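You operate a simulated robot arm through the tools that you are given. There is no shell and no other tool.

You run a simulated robot arm. Do the job below in one go: nothing can be reset, and whatever is moved stays where it is left.

JOB
Put things in order on the door side of the work table. At the end: the white tub (marked "90") from the door side of the work table stands where the white swatch roll seven (marked "7") stood; the white swatch roll seven stands where the purple hot roller stood; the grey whisk is on the silver filter dish; the purple hot roller from the door side of the work table stands where the grey whisk stood; whatever was shut is shut again. Leave all else as you found it, and nothing knocked over. Set down upright: whisk.

Only the result counts: the job must be done as asked and must still hold three seconds after the hand-in. Knocking over, shifting, dropping, spilling or breaking anything else fails it.

ROBOT AND FRAMES
A 7-joint arm with a two-finger gripper, fixed in place. Base frame: the origin is at the foot of the arm, x ahead of it, y to its left, z up; the work surface is at about z = 0. Lengths are in m, angles in rad, forces in N, time in s.
With the tool pointing down near the work surface it reaches from about 0.16 to 0.38 m from the base axis. Its first joint turns from -1.257 to 1.257 rad. Payload 0.6 kg.
The TCP is the grasp point between the finger pads, 0.022 m short of the fingertips. In the tool frame z runs along the fingers and y along their closing line. The gripper opens to 0.092 m; its body begins 0.065 m behind the TCP.
Orientation is that of the tool frame in the base frame, as [roll, pitch, yaw] about the fixed x, y, z axes, in that order (R = Rz(yaw) Ry(pitch) Rx(roll)). With the fingers straight down and closing along the base's y, the tool's x points along the base's -x, its y along +y and its z along -z.

CONTROLS
- The arm moves only by the tool arm_command. Its argument "targets" is a list of rows, each a list of 7 numbers: the opening, from 0 (shut) to 1 (fully open), then the shift along the tool's x, y, z in m, then the turn, a rotation vector about the tool's x, y, z in rad. In form: [[gripper, dx, dy, dz, ax, ay, az], ...]. A call has 1 to 20 rows; each row shifts and turns the commanded pose from where the row before left it, along the tool's axes as they then stand. A row lasts 0.2 s, in which the tool goes at most 0.05 m and 0.15 rad; a call with a longer step from one row to the next is refused whole, and so is a gripper value outside its range. A pose out of reach is approached as far as the arm can. The call stops where the force on the tool passes 40 N (or 10 N more than at its start, if that is more) or the arm is blocked; 0.2 s more then pass. The fingers move at their own pace (about 0.0599 m/s each) and stop on an object; they squeeze with about 26 N. The grip force told is the motor's: it shows also when the fingers shut on nothing. Time passes only in rows, and 0.2 s behind the last, so rows that do not move let the fingers close. It gives the time, the measured TCP pose, the force on the tool (base axes), the opening and the grip force at its end, in the units of the frame above (readings bear some noise), with the torque about the TCP (base axes, N m) and any sound that the robot's microphone picked up.
- Cameras (640 x 400 px; columns grow to the right, rows downward): "scene" is fixed at [0.0667, -0.2973, 0.384]; the picture's right is [0.54, -0.84, 0.00], its down [-0.62, -0.40, -0.67] and it looks along [0.56, 0.36, -0.74] (base axes); focal length 214 px, centre (320, 200). "wrist" rides on the gripper at [0.071, 0.019, -0.102] in the tool frame; the picture's right is [-0.26, 0.97, 0.00], its down [-0.75, -0.20, -0.62] and it looks along [-0.60, -0.16, 0.78] (tool axes); focal length 280 px, centre (320, 200). There is no depth. A picture from a camera that has moved, and an enlarged one, comes with that camera's place and axes in the base frame and with its lens.
- snapshot(camera): a new picture of that camera. No time passes.
- zoom(camera, box): a new picture of the part [left, top, right, bottom] of that camera's present view, enlarged. No time passes.
- close_job(): hands the job in; it is judged then, once.

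Places have to be worked out from the pictures, the camera data and where the tool is seen. Open the gripper and draw the arm clear of the work before you hand the job in, unless the task says otherwise.

The tools are called after "Call:" as a command line: name --pt "numbers of a row" for each row, then --argument value for the rest, lists and objects as JSON in quotes. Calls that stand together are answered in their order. arm_command: Moves the arm, as the interface text tells. Its arguments: {"type":"object","properties":{"targets":{"type":"array","items":{"type":"array","items":{"type":"number"}}}},"required":["targets"]} The other tools are called the same way: snapshot (camera) takes a picture; zoom (camera, box) takes an enlarged picture of a part of a camera's view; close_job () hands the job in.

At the start:

```text
time_s: 0.0
tcp_pos: [0.1308, -0.1991, 0.243]
tool_rot: [3.141, 0.0, 3.14]
wrist_force: [0.2, 0.2, -0.5]
torque: [0.0, 0.04, -0.01]
finger_gap: 0.092
finger_force: 0.0
```

scene: 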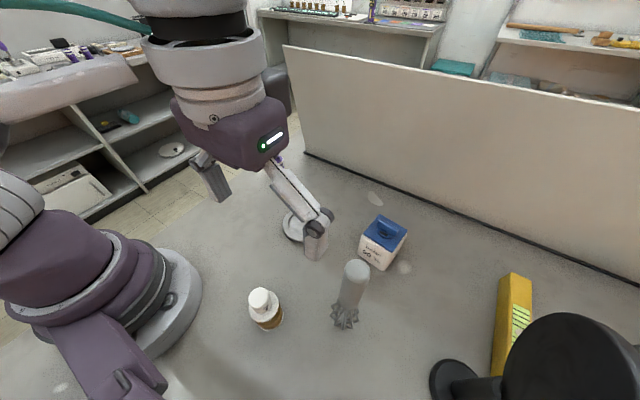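
wrist: 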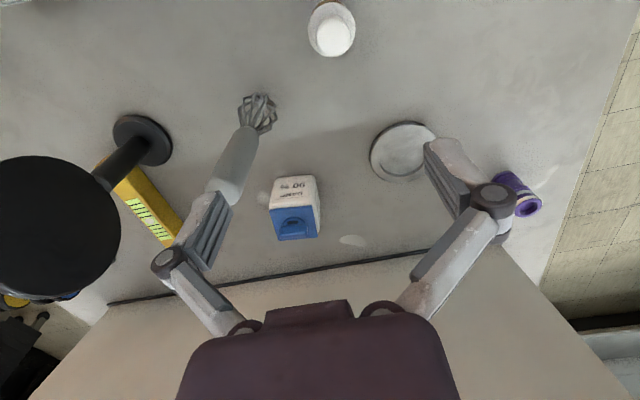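

I'll start by looking closely at both camera views to identify the items.

Call:
zoom --camera "scene" --box '[220, 160, 460, 340]'

Call:
zoom --camera "wrist" --box '[200, 0, 560, 250]'

Call:
zoom --camera "scene" --box '[420, 240, 640, 400]'

Call:
zoom --camera "scene" --box '[0, 0, 320, 200]'

Call:
zoom --camera "scene" --box '[240, 0, 640, 200]'

```text
2.22 times, centred on (340, 250) of scene
camera zoom: at [0.0667, -0.2973, 0.384], right [0.54, -0.84, 0.0], down [-0.62, -0.4, -0.67], along [0.56, 0.36, -0.74], focal length 477 px, centre (276, 89)
```

zoom: 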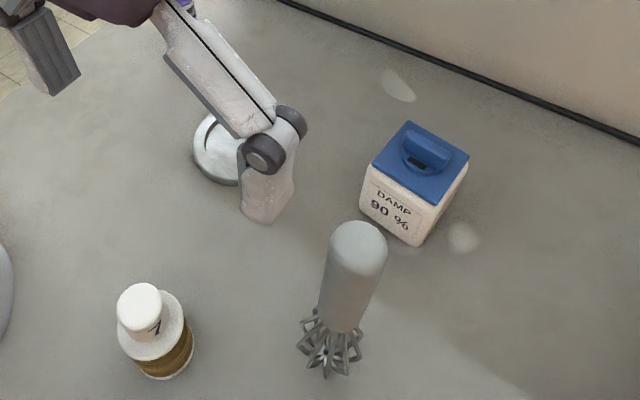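

```text
1.60 times, centred on (380, 125) of wrist
camera zoom: at [0.061, -0.1791, 0.3449], right [0.26, 0.97, 0.0], down [0.75, -0.2, 0.62], along [0.6, -0.16, -0.78], focal length 449 px, centre (224, 320)
```

zoom: 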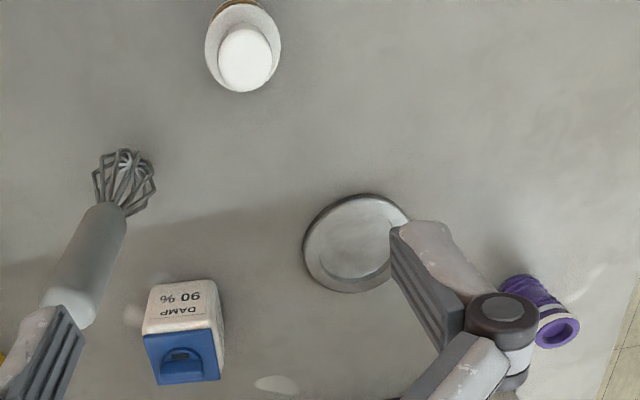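

```text
2.50 times, centred on (530, 320) of scene
camera zoom: at [0.0667, -0.2973, 0.384], right [0.54, -0.84, 0.0], down [-0.62, -0.4, -0.67], along [0.56, 0.36, -0.74], focal length 536 px, centre (-205, -100)
```

zoom: 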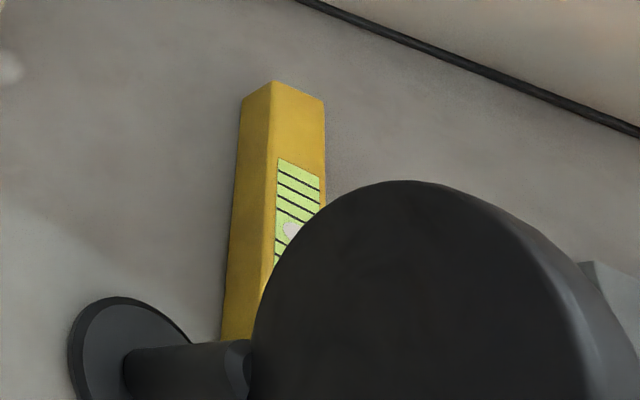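

```text
2.00 times, centred on (160, 100) of scene
camera zoom: at [0.0667, -0.2973, 0.384], right [0.54, -0.84, 0.0], down [-0.62, -0.4, -0.67], along [0.56, 0.36, -0.74], focal length 429 px, centre (640, 400)
```

zoom: 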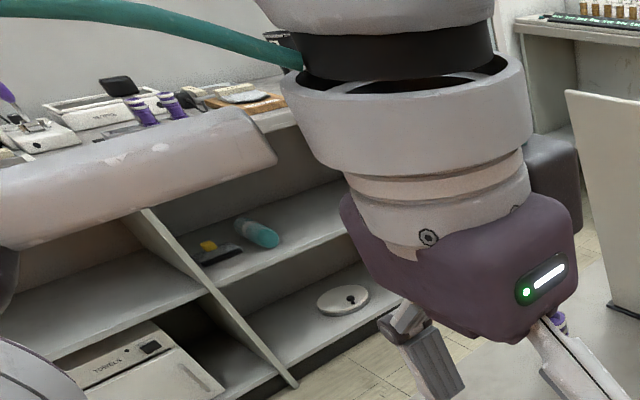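

```text
1.60 times, centred on (440, 100) of scene
camera zoom: at [0.0667, -0.2973, 0.384], right [0.54, -0.84, 0.0], down [-0.62, -0.4, -0.67], along [0.56, 0.36, -0.74], focal length 343 px, centre (128, 360)
```

zoom: 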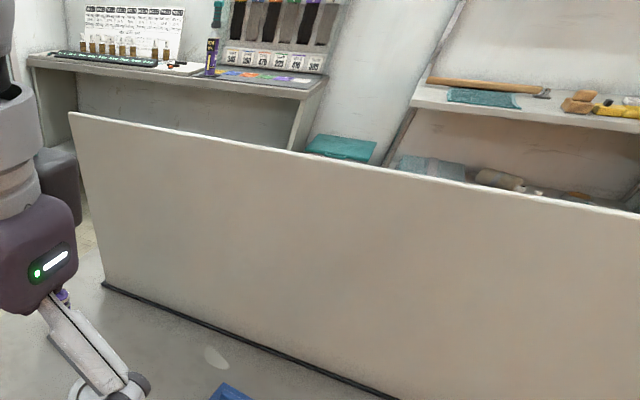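

The table holds swatch roll 7 near (0.096, -0.18), the upright whisk near (0.166, -0.284), the tub near (0.30, -0.28), the dish near (0.268, -0.117) and the purple roller near (0.357, 0.023). A partition stands at x of about 0.49. I'll raise the arm over the middle to look around before touching anything.

Call:
arm_command --pt "1 -0.0117 0.0333 -0.01 0 0 0" --pt "1 -0.0117 0.0333 -0.01 0 0 0" --pt "1 -0.0117 0.0333 -0.01 0 0 0" --pt "1 -0.0117 0.0333 -0.01 0 0 0" --pt "1 -0.0117 0.0333 -0.01 0 0 0" --pt "1 -0.0117 0.0333 -0.01 0 0 0" --pt "1 0 0 0 0 0 0"

Call:
snapshot --camera "wrist"

Call:
snapshot --camera "scene"

```text
time_s: 1.6
tcp_pos: [0.2014, 0.0009, 0.3026]
tool_rot: [3.14, -0.001, -3.14]
wrist_force: [0.7, 0.5, -0.6]
torque: [0.01, 0.0, 0.0]
finger_gap: 0.092
finger_force: 0.0
```

```text
taken
camera wrist: at [0.1307, 0.0216, 0.406], right [0.26, 0.97, 0.0], down [0.75, -0.2, 0.62], along [0.6, -0.16, -0.78], focal length 280 px, centre (320, 200)
```

wrist: 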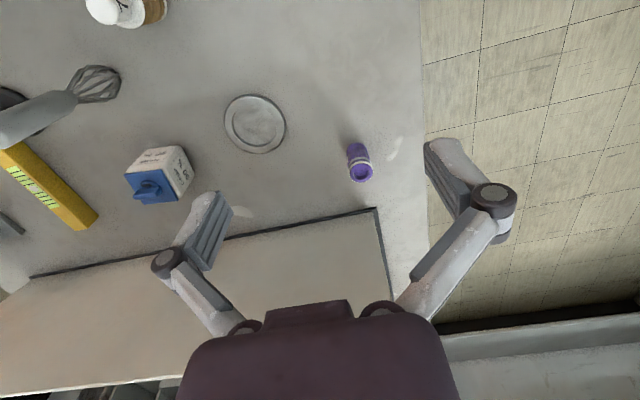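

```text
taken
```

scene: 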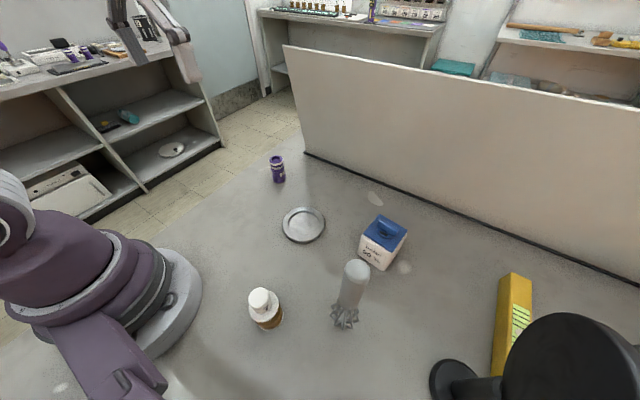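

All the items are now in clear view from both cameras. I'll zoom in on each to pin down its position.

Call:
zoom --camera "scene" --box '[240, 140, 340, 250]'

Call:
zoom --camera "scene" --box '[240, 250, 400, 350]'

Call:
zoom --camera "scene" --box '[340, 200, 420, 280]'

Call:
zoom --camera "wrist" --box '[200, 80, 400, 205]'

Call:
zoom --camera "wrist" --box '[0, 0, 240, 230]'

```text
3.64 times, centred on (290, 195) of scene
camera zoom: at [0.0667, -0.2973, 0.384], right [0.54, -0.84, 0.0], down [-0.62, -0.4, -0.67], along [0.56, 0.36, -0.74], focal length 780 px, centre (429, 218)
```

zoom: 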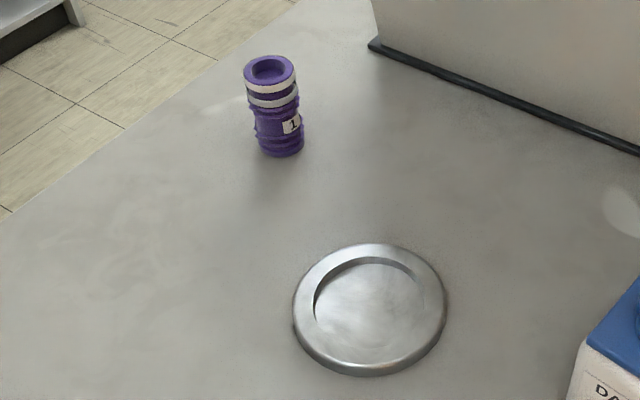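

```text
4.00 times, centred on (320, 300) of scene
camera zoom: at [0.0667, -0.2973, 0.384], right [0.54, -0.84, 0.0], down [-0.62, -0.4, -0.67], along [0.56, 0.36, -0.74], focal length 858 px, centre (320, -200)
```

zoom: 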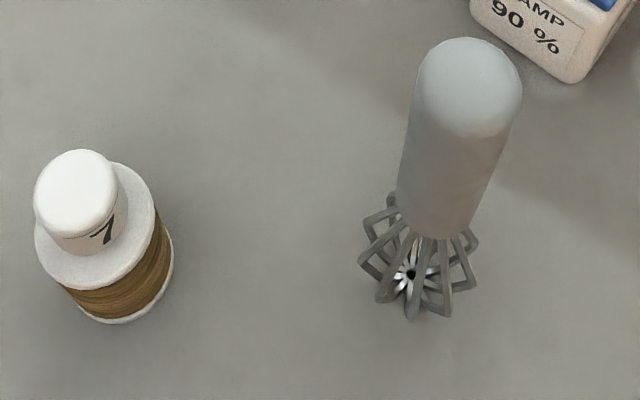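

```text
5.00 times, centred on (380, 240) of scene
camera zoom: at [0.0667, -0.2973, 0.384], right [0.54, -0.84, 0.0], down [-0.62, -0.4, -0.67], along [0.56, 0.36, -0.74], focal length 1072 px, centre (20, 0)
```

zoom: 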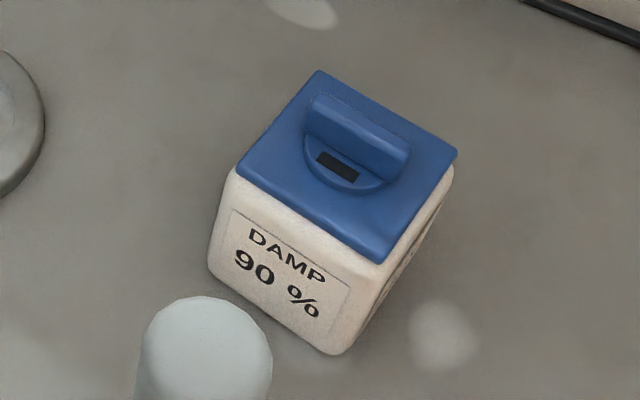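

```text
3.20 times, centred on (300, 142) of wrist
camera zoom: at [0.1307, 0.0216, 0.406], right [0.26, 0.97, 0.0], down [0.75, -0.2, 0.62], along [0.6, -0.16, -0.78], focal length 897 px, centre (384, 384)
```

zoom: 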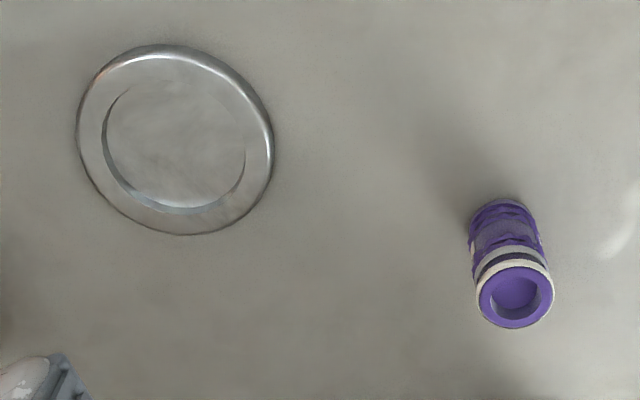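

```text
1.74 times, centred on (120, 115) of wrist
camera zoom: at [0.1307, 0.0216, 0.406], right [0.26, 0.97, 0.0], down [0.75, -0.2, 0.62], along [0.6, -0.16, -0.78], focal length 488 px, centre (668, 348)
```

zoom: 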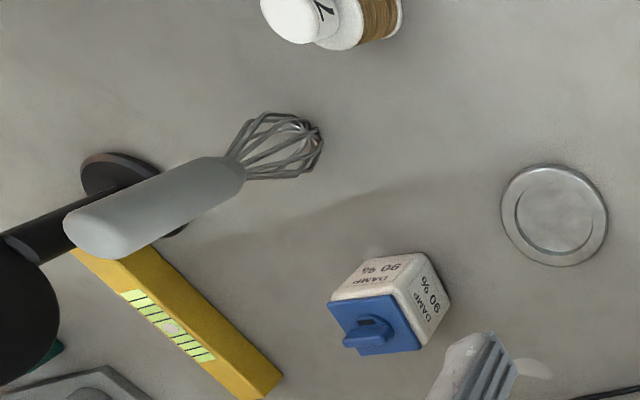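

Combining both views, I get these estimates:

| Item | Position (x, y) | Size |
|---|---|---|
| Roller | (0.359, 0.019) | about 0.068 tall, 0.034 diameter |
| Dish centre | (0.273, -0.120) | 0.093 diameter, about 0.067 recess |
| Whisk | (0.164, -0.280) | stands upright, about 0.178 tall |
| Roll 7 | (0.099, -0.178) | about 0.09 tall |
| Tub | (0.31, -0.282) | about 0.057 square |

The whisk goes first, so I'll move above it and check the alignment.

Call:
arm_command --pt "0.8 0.0055 -0.0401 0.0075 0 0 0" --pt "0.8 0.0055 -0.0401 0.0075 0 0 0" --pt "0.8 0.0055 -0.0401 0.0075 0 0 0" --pt "0.8 0.0055 -0.0401 0.0075 0 0 0" --pt "0.8 0.0055 -0.0401 0.0075 0 0 0" --pt "0.8 0.0055 -0.0401 0.0075 0 0 0" --pt "0.8 0.0055 -0.0401 0.0075 0 0 0" --pt "0.8 0 0 0 0 0 0"

Call:
snapshot --camera "wrist"

Call:
snapshot --camera "scene"

```text
time_s: 3.4
tcp_pos: [0.162, -0.2819, 0.2496]
tool_rot: [-3.141, -0.001, -3.141]
wrist_force: [0.2, 0.1, 0.3]
torque: [-0.02, 0.02, 0.01]
finger_gap: 0.0738
finger_force: 0.0
```

```text
taken
camera wrist: at [0.0912, -0.2612, 0.3525], right [0.26, 0.97, 0.0], down [0.75, -0.2, 0.62], along [0.6, -0.16, -0.78], focal length 280 px, centre (320, 200)
```

wrist: 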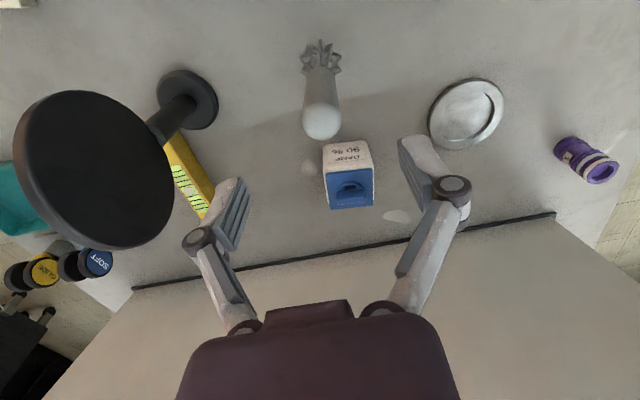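

```text
taken
```

scene: 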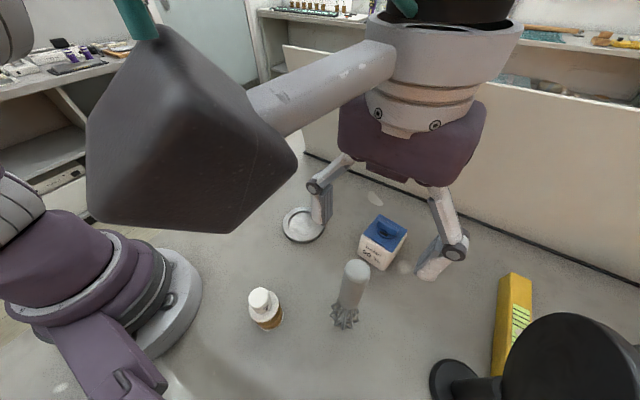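

The newest pictures put the whisk at about (0.164, -0.279). I'll shift a few millimetres and go down over the handle, stopping the TCP at about 0.127 so the palm stays clear of its top.

Call:
arm_command --pt "0.8 -0.002 0.003 0.01 0 0 0" --pt "0.8 0 0 0.025 0 0 0" --pt "0.8 0 0 0.025 0 0 0" --pt "0.8 0 0 0.02 0 0 0" --pt "0.8 0 0 0.02 0 0 0" --pt "0.8 0 0 0.0225 0 0 0" --pt "0.8 0 0 0 0 0 0"

Call:
snapshot --camera "wrist"

Call:
snapshot --camera "scene"

```text
time_s: 5.0
tcp_pos: [0.1642, -0.2765, 0.1266]
tool_rot: [3.14, 0.0, 3.14]
wrist_force: [0.0, -0.2, 0.2]
torque: [0.01, -0.02, 0.0]
finger_gap: 0.0737
finger_force: 0.1
```

```text
taken
camera wrist: at [0.0944, -0.2566, 0.2299], right [0.26, 0.97, 0.0], down [0.75, -0.2, 0.62], along [0.6, -0.16, -0.78], focal length 280 px, centre (320, 200)
```

wrist: 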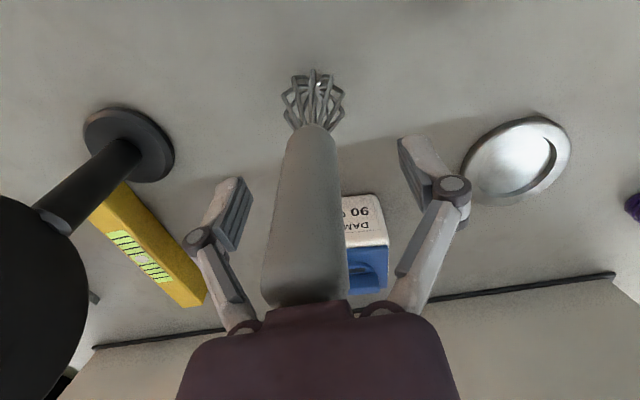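

```text
taken
```

scene: 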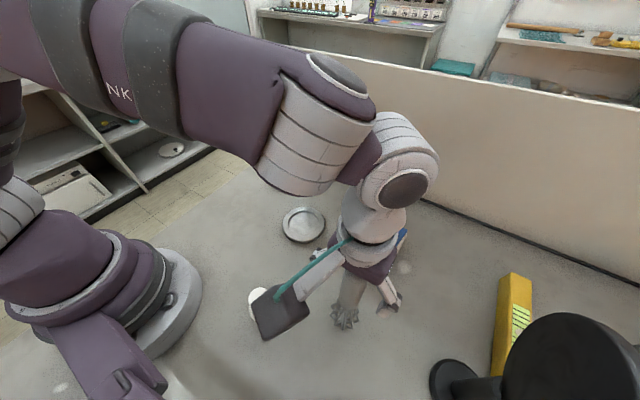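

The handle sits about 3.5 mm toward -y of the TCP. I'll correct that and close the fingers on it.

Call:
arm_command --pt "0.8 0 -0.0035 0 0 0 0" --pt "0.8 0 0 0 0 0 0" --pt "0.5 0 0 0 0 0 0" --pt "0.2 0 0 0 0 0 0" --pt "0.0 0 0 0 0 0 0" --pt "0.0 0 0 0 0 0 0" --pt "0.0 0 0 0 0 0 0"

Call:
snapshot --camera "wrist"

```text
time_s: 6.6
tcp_pos: [0.1646, -0.2816, 0.1272]
tool_rot: [-3.141, -0.001, -3.141]
wrist_force: [0.7, 0.7, 1.7]
torque: [-0.02, 0.01, 0.0]
finger_gap: 0.024
finger_force: 26.0
```

```text
taken
camera wrist: at [0.0948, -0.2603, 0.2302], right [0.26, 0.97, 0.0], down [0.75, -0.2, 0.63], along [0.6, -0.16, -0.78], focal length 280 px, centre (320, 200)
```

wrist: 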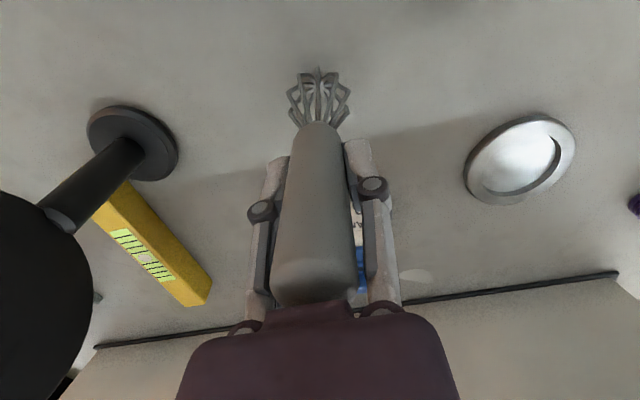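

The whisk is held, with a 0.024 gap and 26 N. I'll lift it about 6 cm straight up, carry it above the dish at (0.273, -0.120) and check alignment before lowering.

Call:
arm_command --pt "0 0 0 -0.02 0 0 0" --pt "0 0 0 -0.02 0 0 0" --pt "0 0 0 -0.02 0 0 0" --pt "0 -0.0155 0.0229 0 0 0 0" --pt "0 -0.0155 0.0229 0 0 0 0" --pt "0 -0.0155 0.0229 0 0 0 0" --pt "0 -0.0155 0.0229 0 0 0 0" --pt "0 -0.0155 0.0229 0 0 0 0" --pt "0 -0.0155 0.0229 0 0 0 0" --pt "0 -0.0155 0.0229 0 0 0 0" --pt "0 0 0 0 0 0 0" --pt "0 0 0 0 0 0 0"

Call:
snapshot --camera "wrist"

Call:
zoom --camera "scene" --box '[220, 130, 420, 270]'

```text
time_s: 9.2
tcp_pos: [0.2729, -0.1195, 0.1886]
tool_rot: [3.14, 0.001, 3.141]
wrist_force: [-0.1, 0.5, -1.0]
torque: [0.03, -0.02, 0.0]
finger_gap: 0.0239
finger_force: 26.1
```

```text
taken
camera wrist: at [0.2033, -0.0999, 0.2901], right [0.26, 0.97, 0.0], down [0.75, -0.2, 0.62], along [0.6, -0.16, -0.78], focal length 280 px, centre (320, 200)
```

wrist: 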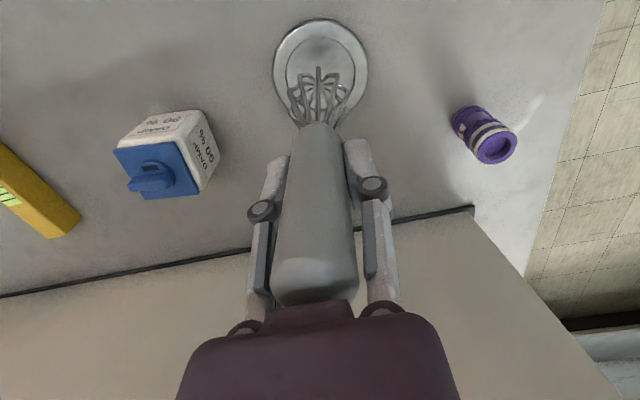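

```text
2.86 times, centred on (320, 200) of scene
camera zoom: at [0.0667, -0.2973, 0.384], right [0.54, -0.84, 0.0], down [-0.62, -0.4, -0.67], along [0.56, 0.36, -0.74], focal length 613 px, centre (320, 200)
```

zoom: 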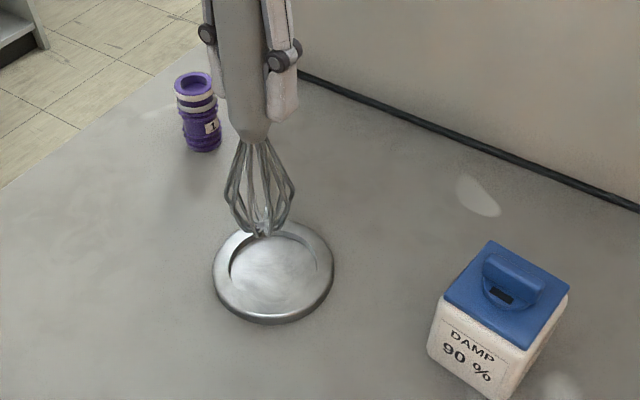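

The whisk is over the dish. I'll zoom in to compare where its foot hangs with the recess before lowering.

Call:
zoom --camera "wrist" --box '[250, 10, 390, 130]'

Call:
zoom --camera "scene" --box '[270, 170, 350, 250]'

```text
3.33 times, centred on (320, 70) of wrist
camera zoom: at [0.2033, -0.0999, 0.2901], right [0.26, 0.97, 0.0], down [0.75, -0.2, 0.62], along [0.6, -0.16, -0.78], focal length 935 px, centre (320, 633)
```

zoom: 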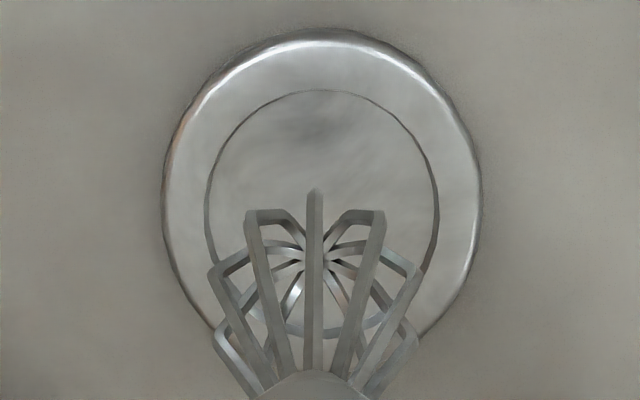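

```text
5.00 times, centred on (310, 210) of scene
camera zoom: at [0.0667, -0.2973, 0.384], right [0.54, -0.84, 0.0], down [-0.62, -0.4, -0.67], along [0.56, 0.36, -0.74], focal length 1072 px, centre (370, 150)
```

zoom: 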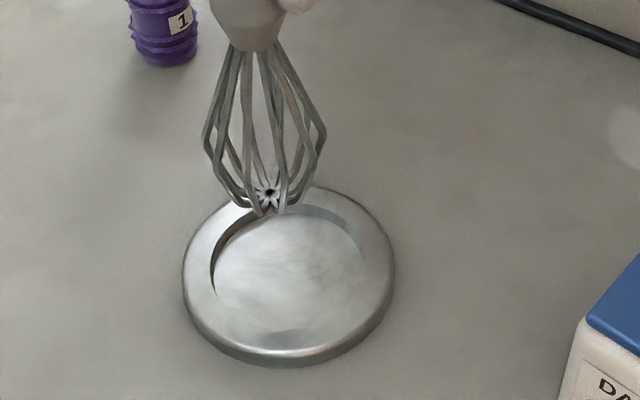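

The foot's hub is at about (0.270, -0.119) and the dish centre at about (0.2705, -0.119), so they are aligned. I'll lower most of the way and then go in small steps, watching the force.

Call:
arm_command --pt "0 0 0 0.015 0 0 0" --pt "0 0 0 0.015 0 0 0" --pt "0 0 0 0.012 0 0 0" --pt "0 0 0 0.006 0 0 0" --pt "0 0 0 0.003 0 0 0" --pt "0 0 0 0 0 0 0"

Call:
zoom --camera "scene" --box '[270, 170, 350, 250]'

Call:
zoom --camera "wrist" --box '[250, 10, 390, 130]'

```text
time_s: 10.6
tcp_pos: [0.2734, -0.119, 0.1361]
tool_rot: [3.141, 0.002, -3.14]
wrist_force: [-0.3, -0.3, -0.6]
torque: [-0.01, 0.03, 0.0]
finger_gap: 0.0241
finger_force: 26.0
```

```text
5.00 times, centred on (310, 210) of scene
camera zoom: at [0.0667, -0.2973, 0.384], right [0.54, -0.84, 0.0], down [-0.62, -0.4, -0.67], along [0.56, 0.36, -0.74], focal length 1072 px, centre (370, 150)
```

zoom: 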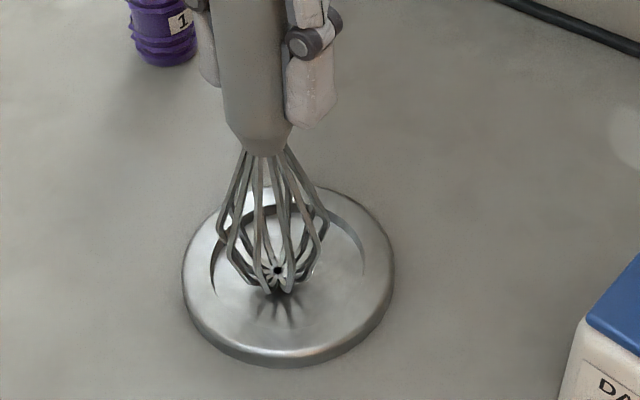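

```text
3.33 times, centred on (320, 70) of wrist
camera zoom: at [0.2028, -0.1002, 0.2388], right [0.26, 0.97, 0.0], down [0.75, -0.2, 0.62], along [0.6, -0.16, -0.78], focal length 935 px, centre (320, 633)
```

zoom: 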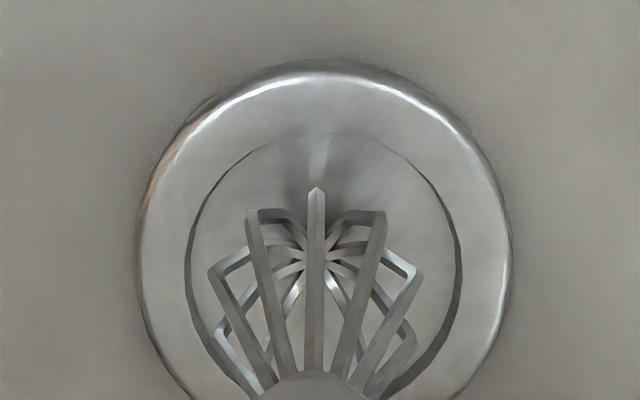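

It is centred within a couple of millimetres and still a few millimetres above the dish floor. I'll lower it in 1 mm steps.

Call:
arm_command --pt "0 0 0 0.001 0 0 0" --pt "0 0 0 0.001 0 0 0" --pt "0 0 0 0.001 0 0 0" --pt "0 0 0 0 0 0 0"

Call:
zoom --camera "scene" --box '[280, 190, 340, 250]'

```text
time_s: 11.6
tcp_pos: [0.2739, -0.1197, 0.133]
tool_rot: [3.14, -0.001, -3.14]
wrist_force: [0.0, -0.8, -0.9]
torque: [0.02, -0.01, 0.02]
finger_gap: 0.0237
finger_force: 26.2
```

```text
6.67 times, centred on (310, 220) of scene
camera zoom: at [0.0667, -0.2973, 0.384], right [0.54, -0.84, 0.0], down [-0.62, -0.4, -0.67], along [0.56, 0.36, -0.74], focal length 1430 px, centre (387, 67)
```

zoom: 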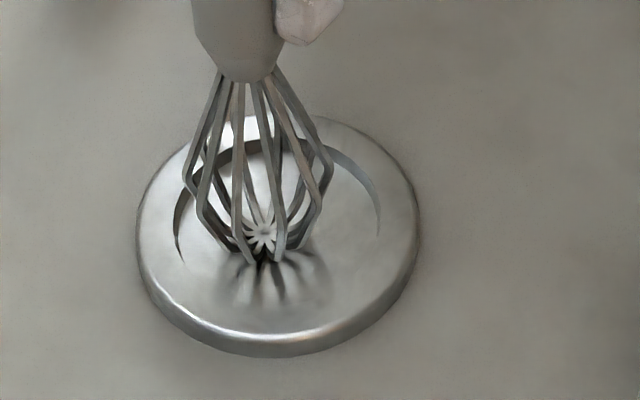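

It looks almost touching and there's no load yet. I'll continue in 1 mm steps.

Call:
arm_command --pt "0 0 0 0.001 0 0 0" --pt "0 0 0 0.0005 0 0 0" --pt "0 0 0 0 0 0 0"

```text
time_s: 12.4
tcp_pos: [0.2746, -0.1207, 0.1316]
tool_rot: [-3.141, 0.0, -3.141]
wrist_force: [0.6, -0.1, -0.6]
torque: [0.01, -0.01, 0.0]
finger_gap: 0.0236
finger_force: 26.4
```

Call:
arm_command --pt "0 0 0 0.001 0 0 0" --pt "0 0 0 0 0 0 0"

Call:
zoom --camera "scene" --box '[280, 190, 340, 250]'

```text
time_s: 13.0
tcp_pos: [0.2733, -0.121, 0.1313]
tool_rot: [-3.141, 0.002, -3.138]
wrist_force: [0.4, 0.9, 15.9]
torque: [0.06, 0.13, 0.08]
finger_gap: 0.0237
finger_force: 26.1
```

```text
6.67 times, centred on (310, 220) of scene
camera zoom: at [0.0667, -0.2973, 0.384], right [0.54, -0.84, 0.0], down [-0.62, -0.4, -0.67], along [0.56, 0.36, -0.74], focal length 1430 px, centre (387, 67)
```

zoom: 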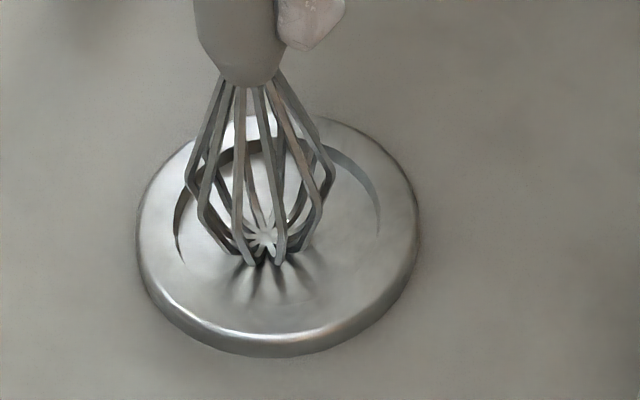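

It's in contact, with about 16 N upward. I'll ease off by half a millimetre and open the fingers.

Call:
arm_command --pt "0 0 0 -0.0006 0 0 0" --pt "0 0 0 0 0 0 0" --pt "0.3 0 0 0 0 0 0" --pt "0.5 0 0 0 0 0 0" --pt "0.8 0 0 0 0 0 0" --pt "0.8 0 0 0 0 0 0" --pt "0.8 0 0 0 0 0 0"

Call:
snapshot --camera "wrist"

Call:
zoom --camera "scene" --box '[220, 130, 420, 270]'

```text
time_s: 14.6
tcp_pos: [0.2724, -0.1209, 0.1315]
tool_rot: [-3.141, -0.001, 3.141]
wrist_force: [0.9, -0.9, -0.4]
torque: [0.0, -0.03, 0.0]
finger_gap: 0.0737
finger_force: 0.0
```

```text
taken
camera wrist: at [0.2029, -0.1003, 0.2342], right [0.26, 0.97, 0.0], down [0.75, -0.2, 0.62], along [0.6, -0.16, -0.78], focal length 280 px, centre (320, 200)
```

wrist: 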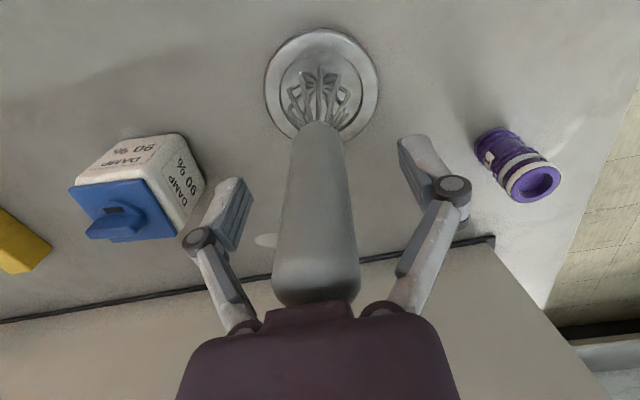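

```text
2.86 times, centred on (320, 200) of scene
camera zoom: at [0.0667, -0.2973, 0.384], right [0.54, -0.84, 0.0], down [-0.62, -0.4, -0.67], along [0.56, 0.36, -0.74], focal length 613 px, centre (320, 200)
```

zoom: 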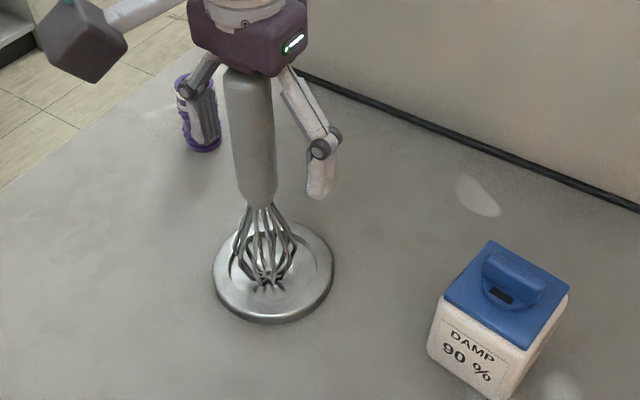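

The whisk stands free and upright in the dish. I'll retreat straight up above its top and then move toward the roller at (0.359, 0.019).

Call:
arm_command --pt "0.8 0 0 -0.015 0 0 0" --pt "0.8 0 0 -0.025 0 0 0" --pt "0.8 0 0 -0.03 0 0 0" --pt "0.8 0 0 -0.03 0 0 0" --pt "0.8 0 0 -0.03 0 0 0" --pt "0.8 -0.005 0.03475 0 0 0 0" --pt "0.8 -0.005 0.03475 0 0 0 0" --pt "0.8 -0.005 0.03475 0 0 0 0" --pt "0.8 -0.005 0.03475 0 0 0 0" --pt "0.8 0 0 0 0 0 0"

Call:
snapshot --camera "wrist"

Call:
snapshot --camera "scene"

```text
time_s: 16.8
tcp_pos: [0.293, 0.0188, 0.262]
tool_rot: [-3.141, -0.001, 3.141]
wrist_force: [-0.2, -0.1, 0.1]
torque: [0.02, -0.01, -0.03]
finger_gap: 0.0737
finger_force: 0.0
```

```text
taken
camera wrist: at [0.2225, 0.0394, 0.3645], right [0.26, 0.97, 0.0], down [0.75, -0.2, 0.62], along [0.6, -0.16, -0.78], focal length 280 px, centre (320, 200)
```

wrist: 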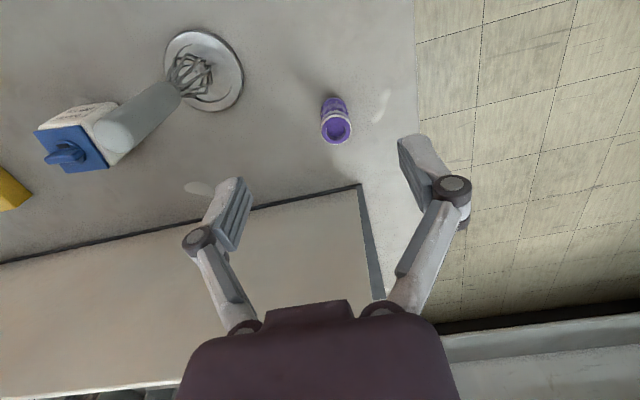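

```text
taken
```

scene: 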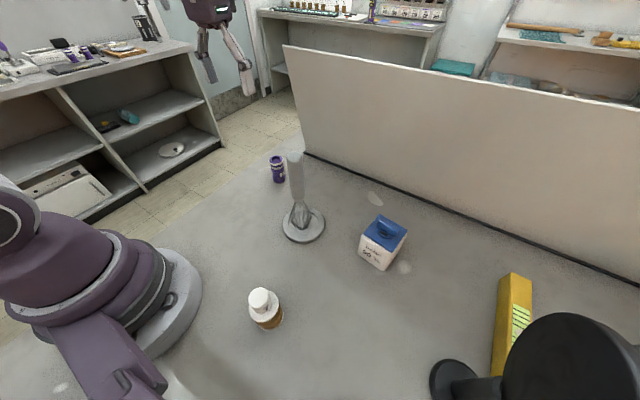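

The whisk still stands in the dish. I'll zoom in on the roller to refine its position.

Call:
zoom --camera "wrist" --box '[290, 70, 390, 160]'

Call:
zoom --camera "scene" --box '[255, 140, 335, 250]'

```text
4.44 times, centred on (340, 115) of wrist
camera zoom: at [0.2225, 0.0394, 0.3645], right [0.26, 0.97, 0.0], down [0.75, -0.2, 0.62], along [0.6, -0.16, -0.78], focal length 1246 px, centre (231, 578)
```

zoom: 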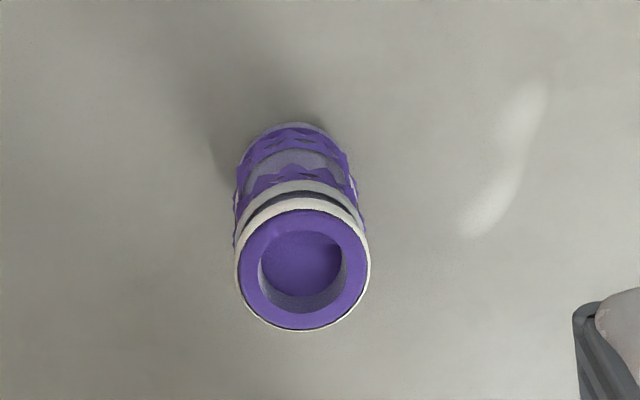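

```text
3.64 times, centred on (295, 195) of scene
camera zoom: at [0.0667, -0.2973, 0.384], right [0.54, -0.84, 0.0], down [-0.62, -0.4, -0.67], along [0.56, 0.36, -0.74], focal length 780 px, centre (411, 218)
```

zoom: 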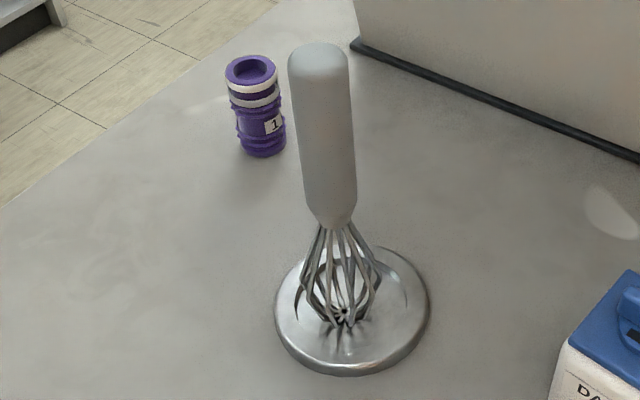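

Averaging the views puts the roller at (0.359, 0.021). I'll move above it at a TCP height of 0.13 and check.

Call:
arm_command --pt "0.8 -0.0132 0.00044 0.0264 0 0 0" --pt "0.8 -0.0132 0.00044 0.0264 0 0 0" --pt "0.8 -0.0132 0.00044 0.0264 0 0 0" --pt "0.8 -0.0132 0.00044 0.0264 0 0 0" --pt "0.8 -0.0132 0.00044 0.0264 0 0 0" --pt "0.8 0 0 0 0 0 0"

Call:
snapshot --camera "wrist"

```text
time_s: 18.2
tcp_pos: [0.3586, 0.0215, 0.1296]
tool_rot: [3.141, 0.0, -3.141]
wrist_force: [0.7, -1.3, 0.0]
torque: [-0.02, 0.02, 0.0]
finger_gap: 0.0735
finger_force: 0.1
```

```text
taken
camera wrist: at [0.2888, 0.041, 0.2319], right [0.26, 0.97, 0.0], down [0.75, -0.2, 0.63], along [0.6, -0.16, -0.78], focal length 280 px, centre (320, 200)
```

wrist: 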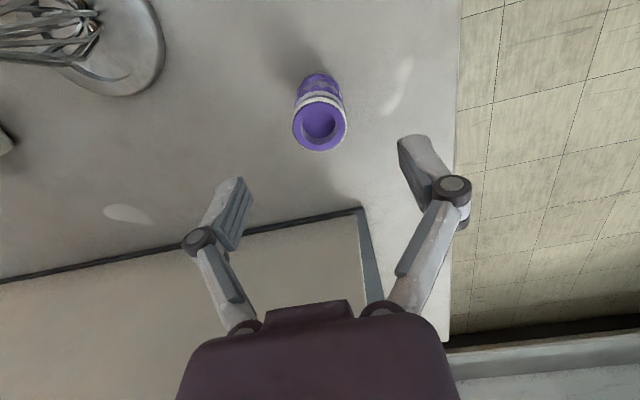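

The roller sits right under the TCP, within 2 mm. I'll descend to a TCP height of about 0.043 and close on it.

Call:
arm_command --pt "0.8 0.0005 0.001 0.025 0 0 0" --pt "0.8 0 0 0.025 0 0 0" --pt "0.8 0 0 0.02 0 0 0" --pt "0.8 0 0 0.016 0 0 0" --pt "0.8 0 0 0 0 0 0"

Call:
snapshot --camera "wrist"

```text
time_s: 19.4
tcp_pos: [0.3587, 0.0215, 0.042]
tool_rot: [3.141, 0.0, 3.141]
wrist_force: [0.1, -0.2, 0.2]
torque: [-0.03, -0.01, -0.01]
finger_gap: 0.0736
finger_force: 0.0
```

```text
taken
camera wrist: at [0.2881, 0.0423, 0.1456], right [0.26, 0.97, 0.0], down [0.75, -0.2, 0.63], along [0.6, -0.16, -0.78], focal length 280 px, centre (320, 200)
```

wrist: 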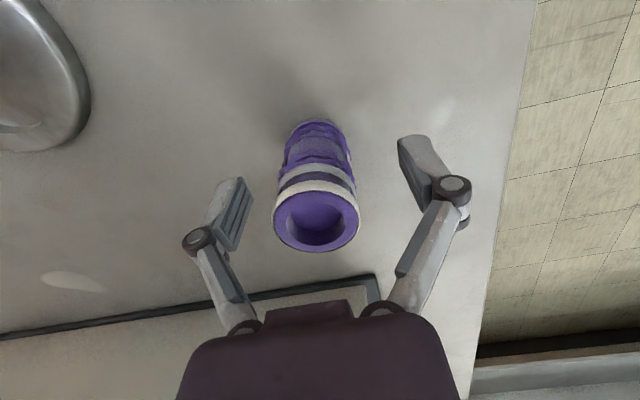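

The roller is centred between the fingers. I'll close on it and lift slightly.

Call:
arm_command --pt "0.5 0 0 0 0 0 0" --pt "0.2 0 0 0 0 0 0" --pt "0.0 0 0 0 0 0 0" --pt "0.0 0 0 0 0 0 0" --pt "0.0 0 0 0 0 0 0"

```text
time_s: 20.6
tcp_pos: [0.3578, 0.0219, 0.0434]
tool_rot: [-3.141, -0.001, 3.141]
wrist_force: [0.3, 0.1, 3.0]
torque: [0.03, -0.02, 0.0]
finger_gap: 0.0324
finger_force: 26.0
```

The roller is gripped, with a gap of 0.032. I'll lift it, pull back toward the base at height so it clears the whisk, and swing round above the whisk's old place at (0.164, -0.280).

Call:
arm_command --pt "0 0 0 -0.02 0 0 0" --pt "0 0 0 -0.025 0 0 0" --pt "0 0 0 -0.03 0 0 0" --pt "0 0 0 -0.03 0 0 0" --pt "0 0.027 0 -0.028 0 0 0" --pt "0 0.027 0 -0.028 0 0 0" --pt "0 0.027 0 -0.028 0 0 0" --pt "0 0.027 0 -0.028 0 0 0" --pt "0 0.0201 -0.0305 0 0 0 0" --pt "0 0.0201 -0.0305 0 0 0 0" --pt "0 0.0201 -0.0305 0 0 0 0" --pt "0 0.0201 -0.0305 0 0 0 0" --pt "0 0.0012 -0.0359 0 0 0 0" --pt "0 0.0012 -0.0359 0 0 0 0" --pt "0 0.0012 -0.0359 0 0 0 0" --pt "0 0.0012 -0.0359 0 0 0 0" --pt "0 0.0012 -0.0359 0 0 0 0" --pt "0 0 0 0 0 0 0"

Call:
snapshot --camera "wrist"

Call:
snapshot --camera "scene"

```text
time_s: 24.4
tcp_pos: [0.1649, -0.2784, 0.2607]
tool_rot: [3.139, 0.0, -3.14]
wrist_force: [0.5, 0.4, -0.2]
torque: [0.02, 0.02, -0.04]
finger_gap: 0.0318
finger_force: 25.6
```

```text
taken
camera wrist: at [0.0954, -0.2591, 0.3629], right [0.26, 0.97, 0.0], down [0.75, -0.2, 0.62], along [0.6, -0.16, -0.78], focal length 280 px, centre (320, 200)
```

wrist: 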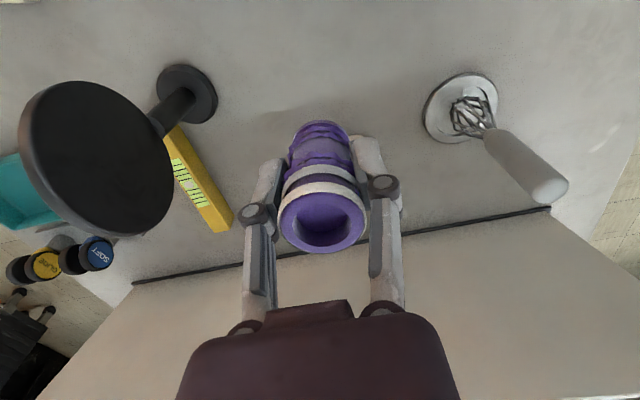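

```text
taken
```

scene: 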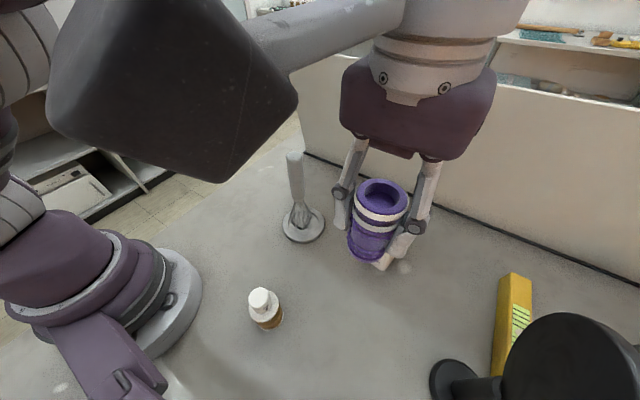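

The roller is held above the target. I'll lower it to just above the table.

Call:
arm_command --pt "0 0 0 0.03 0 0 0" --pt "0 0 0 0.03 0 0 0" --pt "0 0 0 0.03 0 0 0" --pt "0 0 0 0.03 0 0 0" --pt "0 0 0 0.03 0 0 0" --pt "0 0 0 0.025 0 0 0" --pt "0 0 0 0.02 0 0 0" --pt "0 0 0 0.015 0 0 0" --pt "0 0 0 0.004 0 0 0" --pt "0 0 0 0 0 0 0"

Call:
snapshot --camera "wrist"

Call:
snapshot --camera "scene"

```text
time_s: 26.6
tcp_pos: [0.164, -0.2781, 0.0469]
tool_rot: [-3.142, 0.0, -3.139]
wrist_force: [-0.6, -0.3, 0.0]
torque: [0.03, 0.01, 0.0]
finger_gap: 0.0319
finger_force: 26.0
```

```text
taken
camera wrist: at [0.0949, -0.2595, 0.1487], right [0.26, 0.97, 0.0], down [0.75, -0.2, 0.62], along [0.6, -0.16, -0.78], focal length 280 px, centre (320, 200)
```

wrist: 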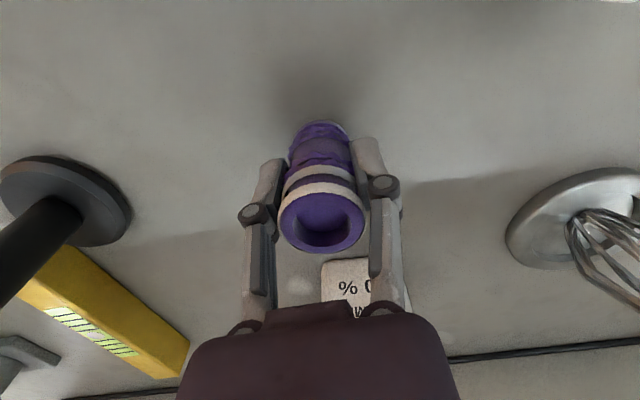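

```text
taken
```

scene: 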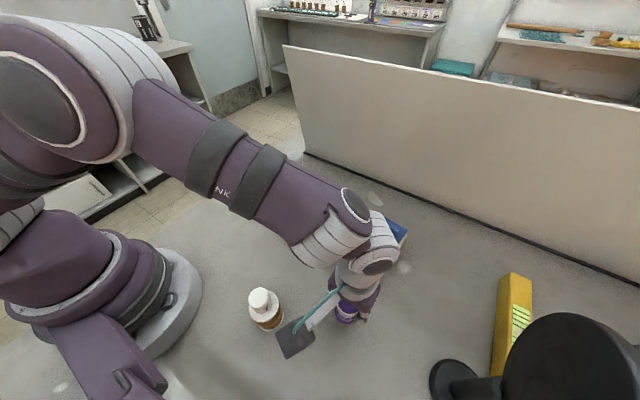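

Everything is clear, and the roller is about 3 mm above the table. I'll lower it gently to contact.

Call:
arm_command --pt "0 0 0 0.001 0 0 0" --pt "0 0 0 0.001 0 0 0" --pt "0 0 0 0.001 0 0 0" --pt "0 0 0 0 0 0 0"

```text
time_s: 27.6
tcp_pos: [0.1646, -0.2801, 0.0444]
tool_rot: [-3.14, -0.001, -3.141]
wrist_force: [-0.5, -0.3, -0.9]
torque: [-0.02, 0.0, 0.0]
finger_gap: 0.0318
finger_force: 26.4
```

Call:
arm_command --pt "0 0 0 0.001 0 0 0" --pt "0 0 0 0 0 0 0"

```text
time_s: 28.2
tcp_pos: [0.1655, -0.2789, 0.0436]
tool_rot: [3.141, -0.001, -3.141]
wrist_force: [-1.2, 2.7, 11.3]
torque: [0.13, 0.0, -0.03]
finger_gap: 0.0316
finger_force: 25.8
```

There's contact at 11 N. I'll ease off slightly, open, and raise straight up.

Call:
arm_command --pt "0 0 0 -0.0006 0 0 0" --pt "0 0 0 0 0 0 0" --pt "0.5 0 0 0 0 0 0" --pt "0.8 0 0 0 0 0 0" --pt "0.8 0 0 0 0 0 0" --pt "0.8 0 0 0 0 0 0" --pt "0.8 0 0 -0.015 0 0 0" --pt "0.8 0 0 -0.025 0 0 0" --pt "0.8 0 0 -0.03 0 0 0" --pt "0.8 0 0 -0.03 0 0 0" --pt "0.8 0 0 -0.03 0 0 0" --pt "0.8 0 0 -0.03 0 0 0" --pt "0.8 0 0 0 0 0 0"

Call:
snapshot --camera "wrist"

Call:
snapshot --camera "scene"

```text
time_s: 31.0
tcp_pos: [0.1651, -0.2789, 0.2033]
tool_rot: [-3.141, 0.0, -3.141]
wrist_force: [-0.9, -0.1, 0.0]
torque: [0.02, 0.01, 0.01]
finger_gap: 0.0737
finger_force: 0.0
```

```text
taken
camera wrist: at [0.0944, -0.2588, 0.3058], right [0.26, 0.97, 0.0], down [0.75, -0.2, 0.63], along [0.6, -0.16, -0.78], focal length 280 px, centre (320, 200)
```

wrist: 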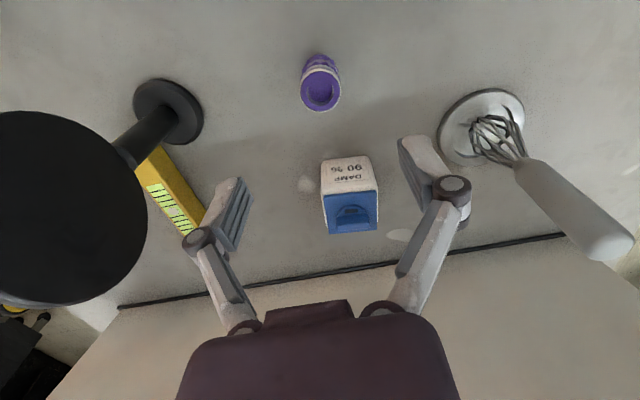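

```text
taken
```

scene: 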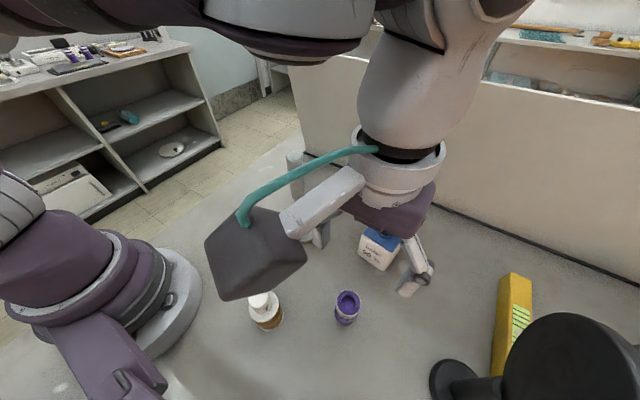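

The roller stands upright where the whisk was. Next is roll 7, so I'll move above (0.099, -0.178) at the same height and look.

Call:
arm_command --pt "0.9 0.0162 0.02535 0 0 0 0" --pt "0.9 0.0162 0.02535 0 0 0 0" --pt "0.9 0.0162 0.02535 0 0 0 0" --pt "0.9 0.0162 0.02535 0 0 0 0" --pt "0.9 0 0 0 0 0 0"

Call:
snapshot --camera "wrist"

Call:
snapshot --camera "scene"

```text
time_s: 32.2
tcp_pos: [0.0999, -0.1776, 0.2016]
tool_rot: [-3.141, 0.0, -3.141]
wrist_force: [-0.2, -0.2, 0.1]
torque: [0.02, -0.01, 0.02]
finger_gap: 0.0826
finger_force: 0.0
```

```text
taken
camera wrist: at [0.0289, -0.1571, 0.3047], right [0.26, 0.97, 0.0], down [0.75, -0.2, 0.62], along [0.6, -0.16, -0.78], focal length 280 px, centre (320, 200)
```

wrist: 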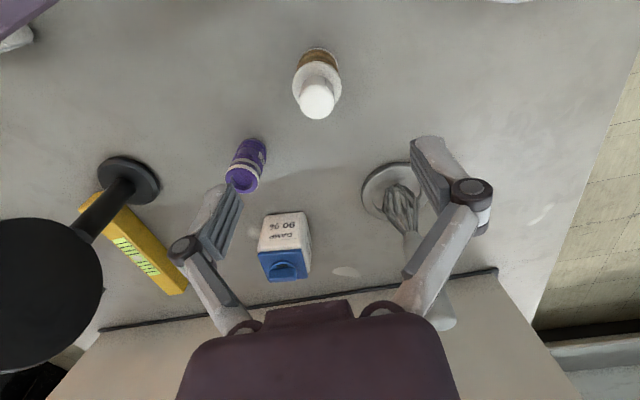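

```text
taken
```

scene: 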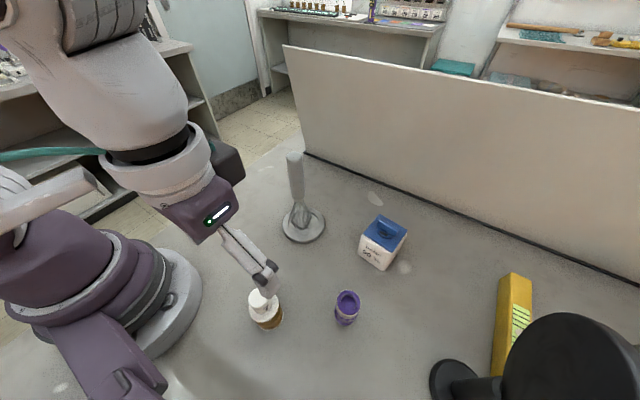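

I'll zoom in on roll 7 in this view to refine its position and shape.

Call:
zoom --camera "wrist" --box '[270, 30, 370, 130]'

Call:
zoom --camera "scene" --box '[230, 270, 380, 350]'

```text
4.00 times, centred on (320, 80) of wrist
camera zoom: at [0.0289, -0.1571, 0.3047], right [0.26, 0.97, 0.0], down [0.75, -0.2, 0.62], along [0.6, -0.16, -0.78], focal length 1122 px, centre (320, 680)
```

zoom: 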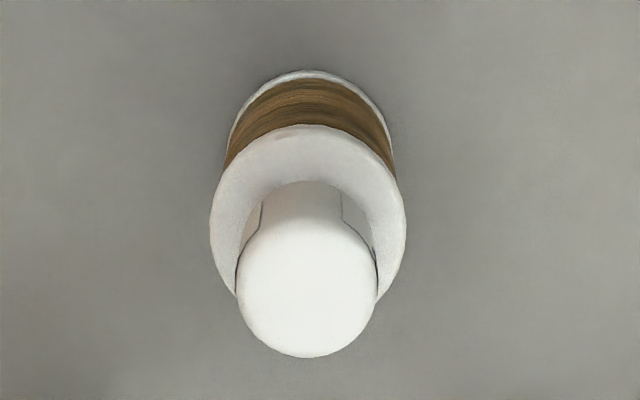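

```text
4.27 times, centred on (305, 310) of scene
camera zoom: at [0.0667, -0.2973, 0.384], right [0.54, -0.84, 0.0], down [-0.62, -0.4, -0.67], along [0.56, 0.36, -0.74], focal length 915 px, centre (384, -269)
```

zoom: 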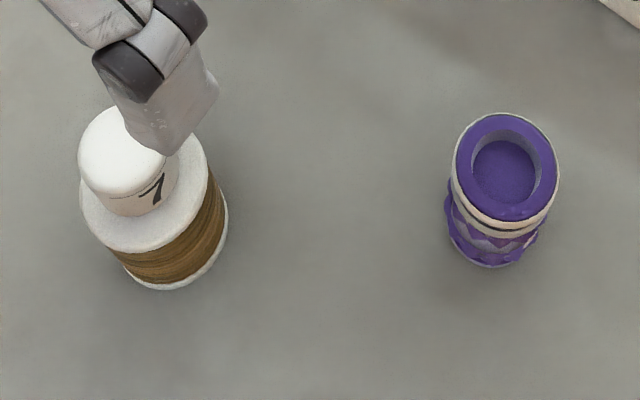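

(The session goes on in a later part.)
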